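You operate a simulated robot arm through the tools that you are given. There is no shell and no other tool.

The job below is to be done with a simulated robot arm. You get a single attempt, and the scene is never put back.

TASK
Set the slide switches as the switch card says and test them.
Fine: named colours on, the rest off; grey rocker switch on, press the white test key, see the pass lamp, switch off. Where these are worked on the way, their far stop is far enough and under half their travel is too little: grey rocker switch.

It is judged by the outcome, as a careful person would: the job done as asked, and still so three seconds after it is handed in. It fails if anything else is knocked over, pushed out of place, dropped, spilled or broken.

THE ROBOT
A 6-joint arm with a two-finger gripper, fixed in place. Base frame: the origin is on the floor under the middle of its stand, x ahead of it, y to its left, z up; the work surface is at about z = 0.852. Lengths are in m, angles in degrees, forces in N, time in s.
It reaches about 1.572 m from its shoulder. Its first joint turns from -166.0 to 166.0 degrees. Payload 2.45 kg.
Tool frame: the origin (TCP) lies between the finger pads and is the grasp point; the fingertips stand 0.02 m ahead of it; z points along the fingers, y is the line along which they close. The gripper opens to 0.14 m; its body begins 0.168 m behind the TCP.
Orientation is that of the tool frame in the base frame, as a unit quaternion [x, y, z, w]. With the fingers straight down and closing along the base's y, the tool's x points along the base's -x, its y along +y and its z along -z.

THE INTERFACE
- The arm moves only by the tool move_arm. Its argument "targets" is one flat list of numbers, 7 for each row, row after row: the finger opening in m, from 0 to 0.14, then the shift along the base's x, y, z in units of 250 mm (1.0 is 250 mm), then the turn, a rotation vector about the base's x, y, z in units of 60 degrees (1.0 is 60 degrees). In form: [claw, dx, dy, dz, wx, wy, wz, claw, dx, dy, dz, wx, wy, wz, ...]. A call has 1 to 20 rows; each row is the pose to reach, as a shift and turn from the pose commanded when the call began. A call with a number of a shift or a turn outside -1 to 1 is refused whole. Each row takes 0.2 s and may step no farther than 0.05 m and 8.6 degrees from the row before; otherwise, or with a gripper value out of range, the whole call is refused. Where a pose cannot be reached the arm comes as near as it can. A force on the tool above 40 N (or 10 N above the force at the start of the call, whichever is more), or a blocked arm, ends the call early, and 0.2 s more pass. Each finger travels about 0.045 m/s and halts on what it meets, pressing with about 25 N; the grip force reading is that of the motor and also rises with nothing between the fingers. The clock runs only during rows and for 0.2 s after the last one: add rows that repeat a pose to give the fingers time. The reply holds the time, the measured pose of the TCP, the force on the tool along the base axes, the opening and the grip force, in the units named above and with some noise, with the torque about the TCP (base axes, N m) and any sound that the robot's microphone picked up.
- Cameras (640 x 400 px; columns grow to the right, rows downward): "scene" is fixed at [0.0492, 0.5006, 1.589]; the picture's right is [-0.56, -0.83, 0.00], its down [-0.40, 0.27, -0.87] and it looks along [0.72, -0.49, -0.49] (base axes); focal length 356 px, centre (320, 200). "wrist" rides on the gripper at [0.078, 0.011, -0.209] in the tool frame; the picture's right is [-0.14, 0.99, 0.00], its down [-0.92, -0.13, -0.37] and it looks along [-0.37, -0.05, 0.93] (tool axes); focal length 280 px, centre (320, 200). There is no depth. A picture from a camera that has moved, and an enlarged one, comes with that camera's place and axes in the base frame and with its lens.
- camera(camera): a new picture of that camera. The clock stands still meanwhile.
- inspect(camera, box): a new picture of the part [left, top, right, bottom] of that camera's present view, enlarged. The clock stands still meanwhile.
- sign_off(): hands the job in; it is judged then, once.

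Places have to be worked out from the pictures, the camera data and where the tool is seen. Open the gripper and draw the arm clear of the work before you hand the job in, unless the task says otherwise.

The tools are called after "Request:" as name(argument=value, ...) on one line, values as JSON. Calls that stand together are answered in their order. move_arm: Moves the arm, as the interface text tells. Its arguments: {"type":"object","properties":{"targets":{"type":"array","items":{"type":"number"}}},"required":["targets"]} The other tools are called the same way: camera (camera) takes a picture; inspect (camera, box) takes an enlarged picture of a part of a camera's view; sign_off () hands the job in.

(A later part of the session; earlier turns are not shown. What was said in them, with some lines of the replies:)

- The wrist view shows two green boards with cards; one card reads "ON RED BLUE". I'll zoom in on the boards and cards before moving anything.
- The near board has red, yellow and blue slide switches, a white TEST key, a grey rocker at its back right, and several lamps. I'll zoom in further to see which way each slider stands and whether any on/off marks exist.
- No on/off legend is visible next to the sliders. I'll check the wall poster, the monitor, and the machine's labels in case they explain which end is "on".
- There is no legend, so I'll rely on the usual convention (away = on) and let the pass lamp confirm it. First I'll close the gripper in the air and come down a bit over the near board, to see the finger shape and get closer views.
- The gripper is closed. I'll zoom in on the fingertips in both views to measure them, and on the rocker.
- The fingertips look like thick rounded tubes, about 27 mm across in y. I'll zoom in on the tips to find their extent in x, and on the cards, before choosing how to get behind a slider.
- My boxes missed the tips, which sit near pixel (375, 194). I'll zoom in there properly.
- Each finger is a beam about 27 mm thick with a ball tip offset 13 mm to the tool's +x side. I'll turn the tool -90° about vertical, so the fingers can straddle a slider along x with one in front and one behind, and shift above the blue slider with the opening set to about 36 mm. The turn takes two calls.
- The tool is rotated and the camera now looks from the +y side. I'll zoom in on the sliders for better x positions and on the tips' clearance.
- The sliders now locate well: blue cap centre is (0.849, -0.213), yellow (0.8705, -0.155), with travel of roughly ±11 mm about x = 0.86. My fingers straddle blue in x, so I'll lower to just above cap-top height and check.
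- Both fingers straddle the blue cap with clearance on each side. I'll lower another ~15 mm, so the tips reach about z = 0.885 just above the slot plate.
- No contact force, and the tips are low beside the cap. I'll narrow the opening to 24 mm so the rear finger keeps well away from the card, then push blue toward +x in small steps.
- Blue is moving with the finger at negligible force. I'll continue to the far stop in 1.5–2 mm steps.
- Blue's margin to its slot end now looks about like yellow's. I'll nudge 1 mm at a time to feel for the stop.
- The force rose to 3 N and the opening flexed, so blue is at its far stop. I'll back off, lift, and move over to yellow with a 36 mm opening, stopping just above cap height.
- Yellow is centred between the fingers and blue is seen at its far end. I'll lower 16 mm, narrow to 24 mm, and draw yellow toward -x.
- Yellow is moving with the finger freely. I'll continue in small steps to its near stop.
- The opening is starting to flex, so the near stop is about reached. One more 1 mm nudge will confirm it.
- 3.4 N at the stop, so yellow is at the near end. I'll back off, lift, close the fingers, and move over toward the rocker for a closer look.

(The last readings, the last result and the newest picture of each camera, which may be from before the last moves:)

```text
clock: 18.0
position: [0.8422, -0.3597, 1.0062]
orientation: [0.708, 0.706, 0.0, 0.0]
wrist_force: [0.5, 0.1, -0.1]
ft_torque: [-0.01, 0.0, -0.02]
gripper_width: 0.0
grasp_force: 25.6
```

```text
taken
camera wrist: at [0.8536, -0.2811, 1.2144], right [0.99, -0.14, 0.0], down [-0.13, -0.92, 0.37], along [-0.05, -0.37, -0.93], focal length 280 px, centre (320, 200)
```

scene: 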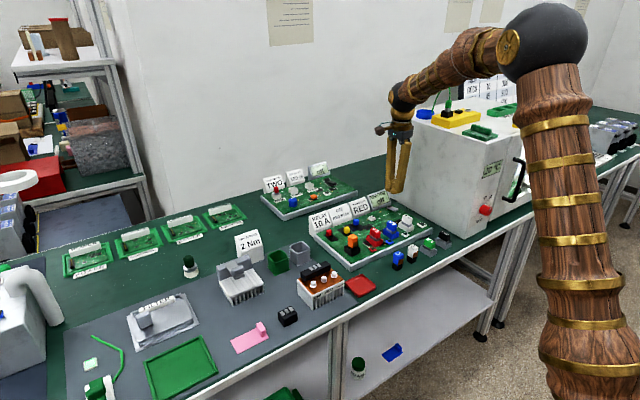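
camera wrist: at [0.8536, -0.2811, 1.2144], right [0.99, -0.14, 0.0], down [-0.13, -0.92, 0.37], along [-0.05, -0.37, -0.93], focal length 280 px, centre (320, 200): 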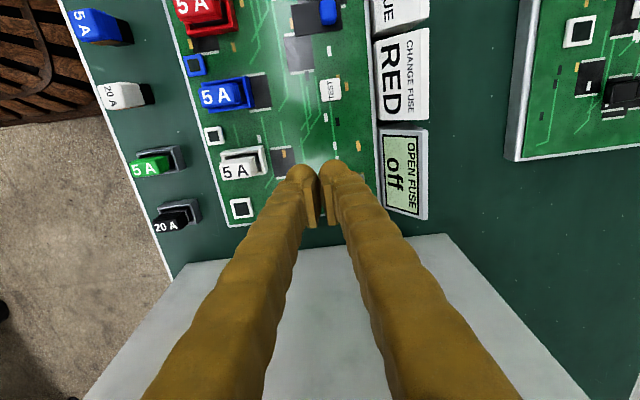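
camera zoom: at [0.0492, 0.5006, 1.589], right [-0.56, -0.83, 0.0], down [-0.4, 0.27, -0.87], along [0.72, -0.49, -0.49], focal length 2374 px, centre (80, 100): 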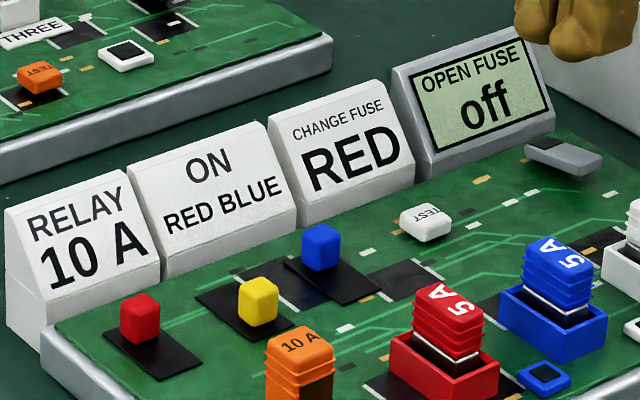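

Blue and red stand far and yellow stands near. Next is the rocker: its raised -x end is at about (0.850, -0.398) with its top near z = 0.893. I'll bring the +x fingertip ball above that end, at TCP (0.8416, -0.406), and stop at z ≈ 0.925.

Request:
move_arm(targets=[0, 0, -0.09, -0.0, 0, 0, 0, 0, 0, -0.184, -0.04, 0, 0, 0, 0, 0, -0.184, -0.16, 0, 0, 0, 0, 0, -0.184, -0.26, 0, 0, 0, 0, 0, -0.184, -0.319, 0, 0, 0, 0, 0, -0.184, -0.319, 0, 0, 0])

Request:
camera(camera="scene")

Request:
inspect(camera="scene", box=[365, 175, 429, 215])

Request:
inspect(camera="wrist", box=[230, 90, 410, 220])

```text
clock: 19.4
position: [0.8399, -0.4049, 0.9248]
orientation: [0.708, 0.707, 0.0, 0.0]
wrist_force: [-0.3, -0.4, 0.4]
ft_torque: [-0.05, 0.03, -0.01]
gripper_width: 0.0
grasp_force: 24.9
```

```text
taken
```

scene: 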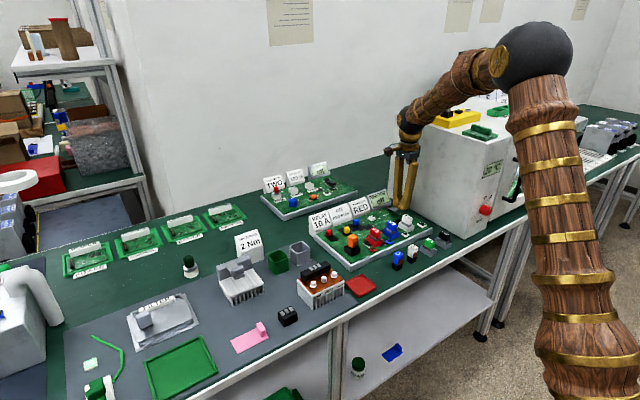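

```text
10.00 times, centred on (397, 195) of scene
camera zoom: at [0.0492, 0.5006, 1.589], right [-0.56, -0.83, 0.0], down [-0.4, 0.27, -0.87], along [0.72, -0.49, -0.49], focal length 3560 px, centre (-450, 250)
```

zoom: 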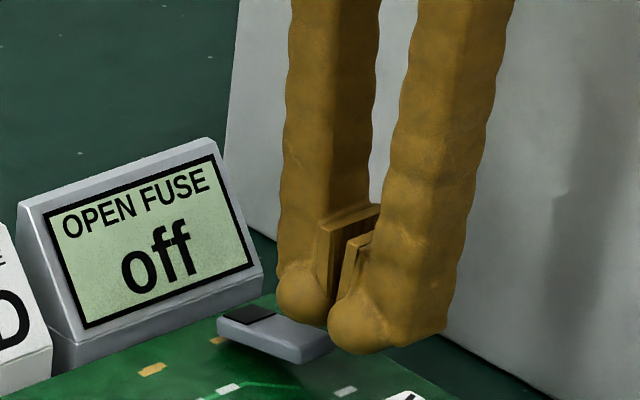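

```text
3.08 times, centred on (320, 155) of wrist
camera zoom: at [0.8503, -0.3263, 1.1341], right [0.99, -0.14, 0.0], down [-0.13, -0.92, 0.37], along [-0.05, -0.37, -0.93], focal length 863 px, centre (320, 338)
```

zoom: 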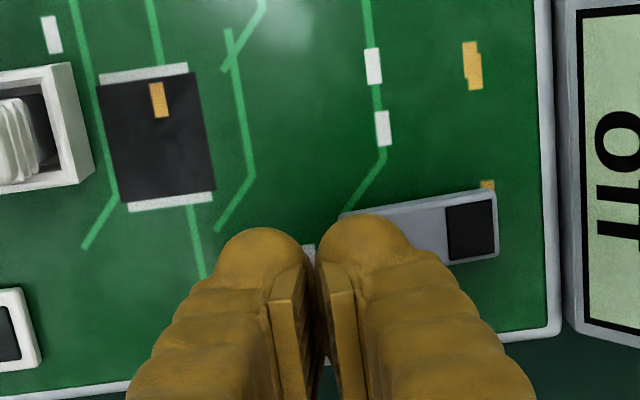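

The +x ball is above the rocker's raised end. I'll press down gradually to TCP z ≈ 0.905 and watch the force and the display.

Request:
move_arm(targets=[0, 0, 0, -0.024, 0, 0, 0, 0, 0, 0, -0.04, 0, 0, 0, 0, 0, 0, -0.052, 0, 0, 0, 0, 0, 0, -0.064, 0, 0, 0, 0, 0, 0, -0.076, 0, 0, 0])

Request:
inspect(camera="scene", box=[365, 175, 429, 215])

```text
clock: 20.6
position: [0.8402, -0.4061, 0.9119]
orientation: [0.707, 0.708, -0.001, 0.001]
wrist_force: [-7.6, 1.2, 12.4]
ft_torque: [0.1, -0.01, 0.15]
gripper_width: 0.0
grasp_force: 25.3
stopped in row 5: the force on the tool passed its limit at 47 N (the readings are from after the stop); the commanded pose is now the measured one
```

```text
10.00 times, centred on (397, 195) of scene
camera zoom: at [0.0492, 0.5006, 1.589], right [-0.56, -0.83, 0.0], down [-0.4, 0.27, -0.87], along [0.72, -0.49, -0.49], focal length 3560 px, centre (-450, 250)
```

zoom: 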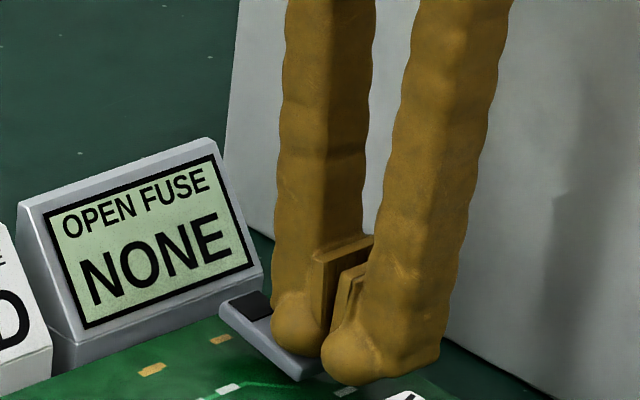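

The display changed to "OPEN FUSE NONE", so the rocker is on and at its stop (the force limit ended the press). I'll lift straight up and move across to above the TEST key at (0.867, -0.284), then check that the rocker stays on.

Request:
move_arm(targets=[0, 0, 0, 0.03, 0, 0, 0, 0, 0, 0, 0.1, 0, 0, 0, 0, 0, 0, 0.18, 0, 0, 0, 0, 0.02, 0.15, 0.18, 0, 0, 0, 0, 0.04, 0.3, 0.18, 0, 0, 0, 0, 0.0536, 0.436, 0.16, 0, 0, 0, 0, 0.0536, 0.436, 0.12, 0, 0, 0, 0, 0.0536, 0.436, 0.1, 0, 0, 0])

Request:
inspect(camera="scene", box=[340, 180, 436, 240])

Request:
inspect(camera="wrist", box=[230, 90, 410, 220])

```text
clock: 22.4
position: [0.8553, -0.2965, 0.9349]
orientation: [0.707, 0.707, -0.001, 0.0]
wrist_force: [-0.5, 0.7, 0.3]
ft_torque: [0.02, 0.04, 0.02]
gripper_width: 0.0002
grasp_force: 24.9
```

```text
6.67 times, centred on (388, 210) of scene
camera zoom: at [0.0492, 0.5006, 1.589], right [-0.56, -0.83, 0.0], down [-0.4, 0.27, -0.87], along [0.72, -0.49, -0.49], focal length 2374 px, centre (-133, 133)
```

zoom: 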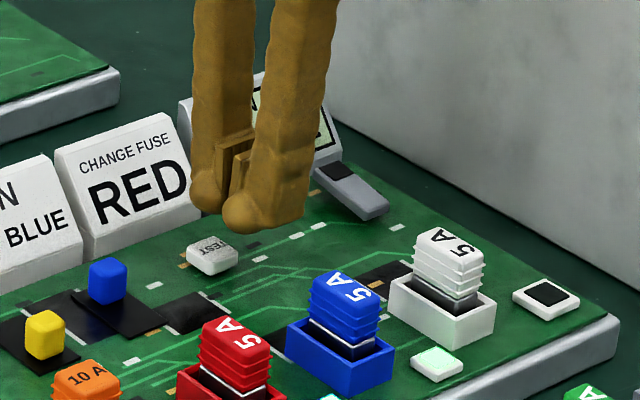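

```text
3.08 times, centred on (320, 155) of wrist
camera zoom: at [0.8651, -0.2178, 1.1436], right [0.99, -0.14, 0.0], down [-0.13, -0.92, 0.37], along [-0.05, -0.37, -0.93], focal length 863 px, centre (320, 338)
```

zoom: 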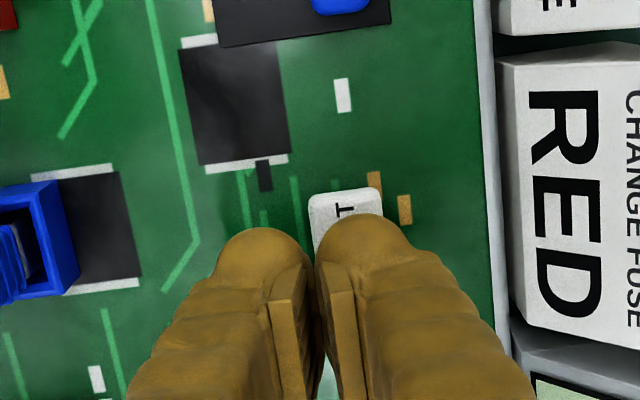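

The rocker latched on; one fuse lamp lit and the big white lamp at the board's end is still dark. The TEST key centre is at about (0.8645, -0.284), so I'll shift 3 mm in -x and step down onto it.

Request:
move_arm(targets=[0, -0.012, 0, -0.05, 0, 0, 0, 0, -0.014, 0, -0.09, 0, 0, 0, 0, -0.014, 0, -0.1, 0, 0, 0, 0, -0.014, 0, -0.108, 0, 0, 0])

Request:
inspect(camera="scene", box=[340, 180, 436, 240])

```text
clock: 23.4
position: [0.8517, -0.2956, 0.9097]
orientation: [0.707, 0.707, 0.0, 0.002]
wrist_force: [0.6, -1.1, 2.2]
ft_torque: [0.01, -0.04, -0.01]
gripper_width: 0.0
grasp_force: 25.5
heard: click
```

```text
6.67 times, centred on (388, 210) of scene
camera zoom: at [0.0492, 0.5006, 1.589], right [-0.56, -0.83, 0.0], down [-0.4, 0.27, -0.87], along [0.72, -0.49, -0.49], focal length 2374 px, centre (-133, 133)
```

zoom: 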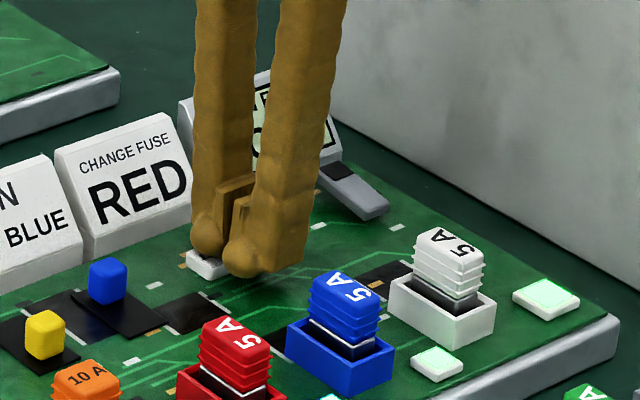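

A click was heard and the large white-framed lamp at the board end is now lit. I'll zoom in to confirm it before releasing.

Request:
inspect(camera="scene", box=[380, 200, 436, 240])

Request:
inspect(camera="scene", box=[310, 185, 440, 265])

```text
10.00 times, centred on (408, 220) of scene
camera zoom: at [0.0492, 0.5006, 1.589], right [-0.56, -0.83, 0.0], down [-0.4, 0.27, -0.87], along [0.72, -0.49, -0.49], focal length 3560 px, centre (-560, 0)
```

zoom: 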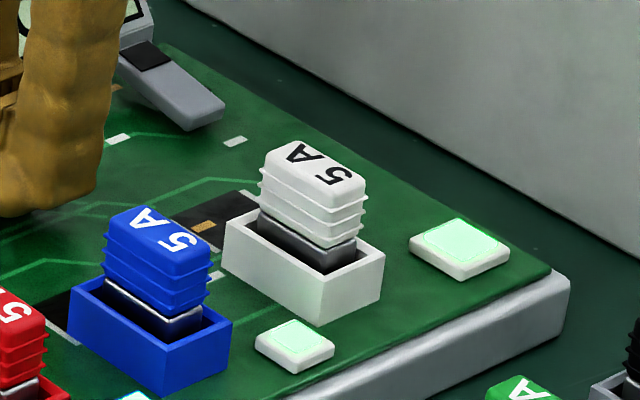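

```text
4.92 times, centred on (375, 225) of scene
camera zoom: at [0.0492, 0.5006, 1.589], right [-0.56, -0.83, 0.0], down [-0.4, 0.27, -0.87], along [0.72, -0.49, -0.49], focal length 1753 px, centre (49, 77)
```

zoom: 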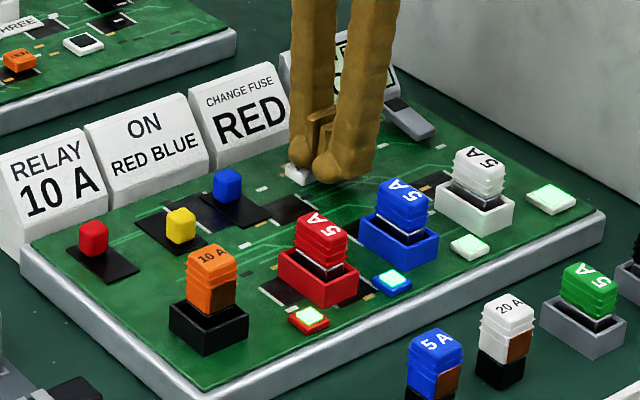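

The pass lamp is clearly lit, so "away = on" is confirmed. I'll lift off the key and look at the lamp and slider states.

Request:
move_arm(targets=[0, 0, 0, 0.04, 0, 0, 0, 0, 0, 0, 0.1, 0, 0, 0, 0, 0, 0, 0.2, 0, 0, 0])

Request:
inspect(camera="scene", box=[310, 185, 440, 265])

```text
clock: 24.2
position: [0.8525, -0.2974, 0.9581]
orientation: [0.707, 0.707, -0.001, 0.001]
wrist_force: [-0.4, 0.0, -0.2]
ft_torque: [0.0, -0.03, 0.01]
gripper_width: 0.0
grasp_force: 25.4
```

```text
4.92 times, centred on (375, 225) of scene
camera zoom: at [0.0492, 0.5006, 1.589], right [-0.56, -0.83, 0.0], down [-0.4, 0.27, -0.87], along [0.72, -0.49, -0.49], focal length 1753 px, centre (49, 77)
```

zoom: 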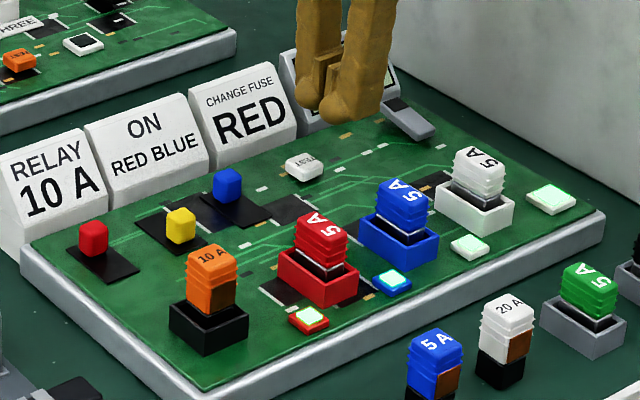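

The pass lamp stays lit after release. To switch off, I need the rocker's +x (black-marked) end, now raised at x ≈ 0.888. I'll open to 45 mm so the -x finger clears the rocker's other end and stop just above it.

Request:
move_arm(targets=[0.02, 0.004, -0.15, 0, 0, 0, 0, 0.045, 0.008, -0.3, 0, 0, 0, 0, 0.045, 0.008, -0.436, 0, 0, 0, 0, 0.045, 0.008, -0.436, 0, 0, 0, 0, 0.045, 0.008, -0.436, -0.06, 0, 0, 0, 0.045, 0.008, -0.436, -0.12, 0, 0, 0, 0.045, 0.008, -0.436, -0.12, 0, 0, 0])

Request:
inspect(camera="scene", box=[355, 165, 435, 225])

Request:
inspect(camera="wrist", box=[230, 90, 410, 220])

```text
clock: 25.8
position: [0.8537, -0.4058, 0.9276]
orientation: [0.707, 0.708, 0.0, 0.001]
wrist_force: [-0.5, 0.2, 0.2]
ft_torque: [0.03, -0.01, -0.03]
gripper_width: 0.0448
grasp_force: 0.2
```

```text
6.67 times, centred on (395, 195) of scene
camera zoom: at [0.0492, 0.5006, 1.589], right [-0.56, -0.83, 0.0], down [-0.4, 0.27, -0.87], along [0.72, -0.49, -0.49], focal length 2374 px, centre (-180, 233)
```

zoom: 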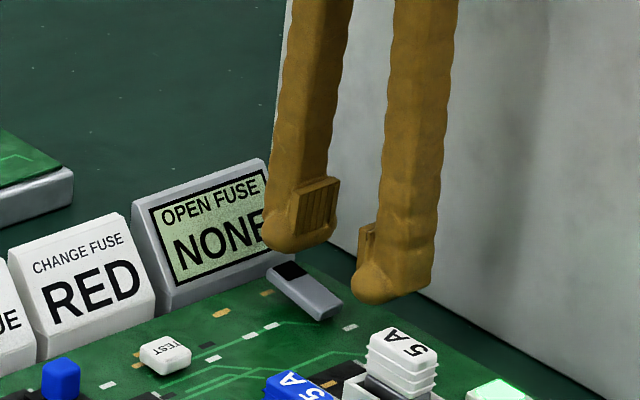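

```text
3.08 times, centred on (320, 155) of wrist
camera zoom: at [0.8638, -0.3268, 1.1367], right [0.99, -0.14, 0.0], down [-0.13, -0.92, 0.37], along [-0.05, -0.37, -0.93], focal length 863 px, centre (320, 338)
```

zoom: 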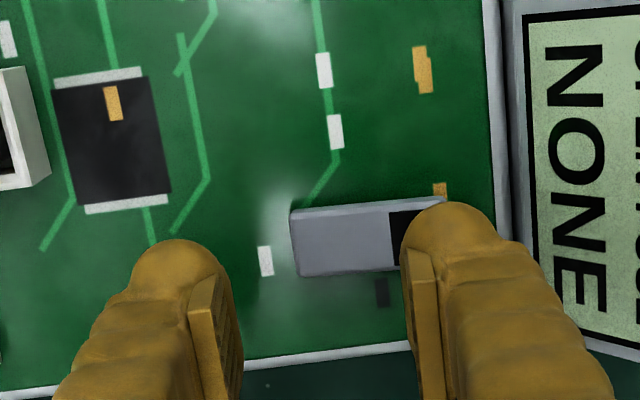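

The +x ball sits over the black-marked raised end and the other finger clears the rocker. I'll press down in 2 mm steps to z ≈ 0.914.

Request:
move_arm(targets=[0.045, -0.006, 0, -0.016, 0, 0, 0, 0.045, -0.006, 0, -0.028, 0, 0, 0, 0.045, -0.006, 0, -0.036, 0, 0, 0, 0.045, -0.006, 0, -0.044, 0, 0, 0, 0.045, -0.006, 0, -0.052, 0, 0, 0, 0.045, -0.006, 0, -0.06, 0, 0, 0])

Request:
inspect(camera="scene", box=[355, 165, 435, 225])

Request:
inspect(camera="wrist", box=[230, 90, 410, 220])

```text
clock: 27.2
position: [0.8517, -0.4045, 0.9139]
orientation: [0.707, 0.707, -0.001, 0.001]
wrist_force: [0.0, 0.4, -0.5]
ft_torque: [-0.02, 0.02, 0.01]
gripper_width: 0.0447
grasp_force: 0.1
```

```text
6.67 times, centred on (395, 195) of scene
camera zoom: at [0.0492, 0.5006, 1.589], right [-0.56, -0.83, 0.0], down [-0.4, 0.27, -0.87], along [0.72, -0.49, -0.49], focal length 2374 px, centre (-180, 233)
```

zoom: 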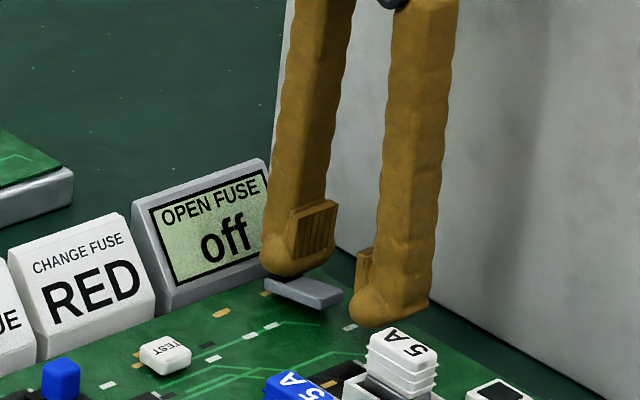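

```text
3.08 times, centred on (320, 155) of wrist
camera zoom: at [0.8623, -0.326, 1.1222], right [0.99, -0.14, 0.0], down [-0.13, -0.92, 0.37], along [-0.05, -0.37, -0.93], focal length 863 px, centre (320, 338)
```

zoom: 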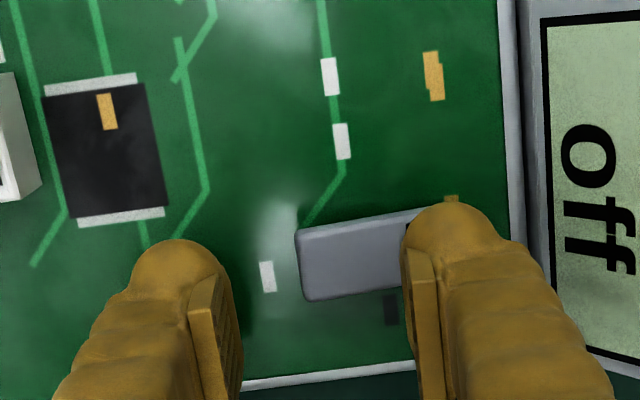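

The display reads "off" and the lamp is out, with no contact force, so the rocker snapped over. I'll press about 1.5 mm more to make sure it is home.

Request:
move_arm(targets=[0.045, 0, 0, -0.003, 0, 0, 0, 0.045, 0, 0, -0.006, 0, 0, 0])

```text
clock: 27.8
position: [0.8524, -0.4062, 0.9121]
orientation: [0.707, 0.707, 0.0, 0.002]
wrist_force: [0.1, 2.5, 5.4]
ft_torque: [0.06, -0.15, 0.08]
gripper_width: 0.0449
grasp_force: 0.0
```

5.4 N of contact means the rocker is against its off stop. I'll lift straight up and check everything before withdrawing.

Request:
move_arm(targets=[0.045, 0, 0, 0.04, 0, 0, 0, 0.045, 0, 0, 0.16, 0, 0, 0, 0.045, 0, 0, 0.34, 0, 0, 0, 0.045, -0.02, 0.1, 0.5, 0, 0, 0, 0.045, -0.05, 0.25, 0.6, 0, 0, 0, 0.06, -0.08, 0.4, 0.7, 0, 0, 0, 0.08, -0.12, 0.55, 0.8, 0, 0, 0, 0.1, -0.16, 0.7, 0.9, 0, 0, 0, 0.12, -0.2, 0.8, 1.0, 0, 0, 0, 0.14, -0.25, 0.9, 1.0, 0, 0, 0, 0.14, -0.3, 1.0, 1.0, 0, 0, 0, 0.14, -0.3, 1.0, 1.0, 0, 0, 0])

Request:
camera(camera="scene")

Request:
inspect(camera="scene", box=[310, 180, 440, 260])

Request:
camera(camera="wrist")

```text
clock: 30.4
position: [0.7766, -0.1551, 1.1611]
orientation: [0.707, 0.707, 0.0, 0.0]
wrist_force: [0.3, -0.6, 0.8]
ft_torque: [-0.02, 0.03, -0.03]
gripper_width: 0.14
grasp_force: 0.2
```

```text
taken
```

scene: 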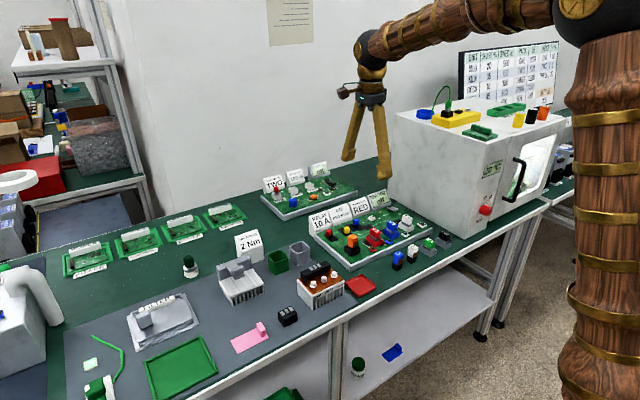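

```text
4.92 times, centred on (375, 220) of scene
camera zoom: at [0.0492, 0.5006, 1.589], right [-0.56, -0.83, 0.0], down [-0.4, 0.27, -0.87], along [0.72, -0.49, -0.49], focal length 1753 px, centre (49, 102)
```

zoom: 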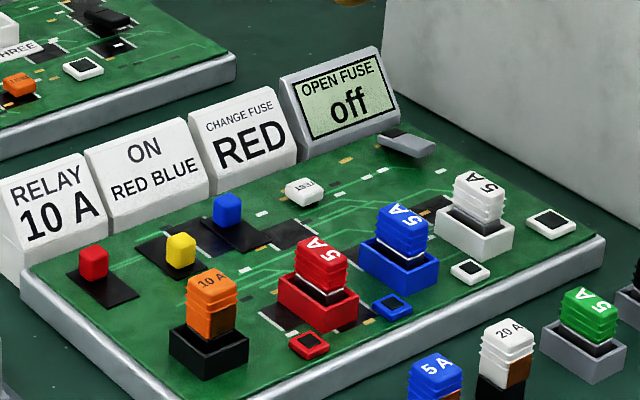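

```text
taken
camera wrist: at [0.7872, -0.0767, 1.37], right [0.99, -0.14, 0.0], down [-0.13, -0.92, 0.37], along [-0.05, -0.37, -0.93], focal length 280 px, centre (320, 200)
```

wrist: 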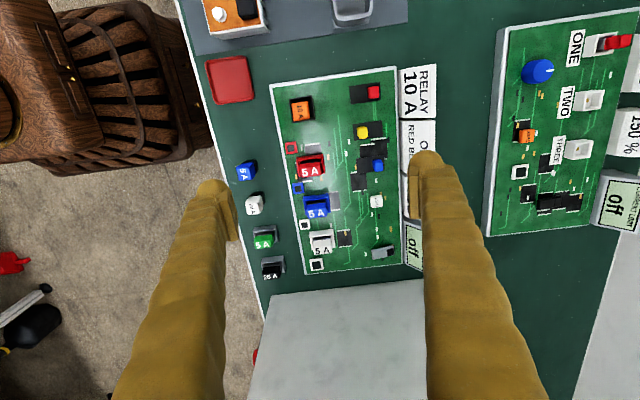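

Red and blue are on (far), yellow is off (near), the rocker is back off and all the lamps are dark. The test passed, nothing else has been displaced, and the open gripper is well clear, so I'm handing the job in.

Request:
sign_off()

```text
The job is handed in.
```

The slide switches are set as the card says: red and blue on, yellow off. They passed the test.

- **Which way is on:** nothing on the board marks it, so I took "away from the robot" as on. The pass lamp lit with the switches set that way, which fits.
- **Switches moved:** red was already on, so I moved blue to on and yellow to off, each until I felt its stop.
- **Test:** with the grey rocker on, I pressed the white test key. It clicked and the pass lamp lit.
- **Switched off:** the rocker is back against its off stop, the display reads "off" and all the lamps are dark.
- **Rocker force:** the press that turned the rocker on reached 47 N, over the 40 N limit, so the arm stopped by itself. I saw no damage and the rocker worked normally afterwards.

Nothing else looked moved in the last pictures. The gripper was open and clear of the work when I handed in.
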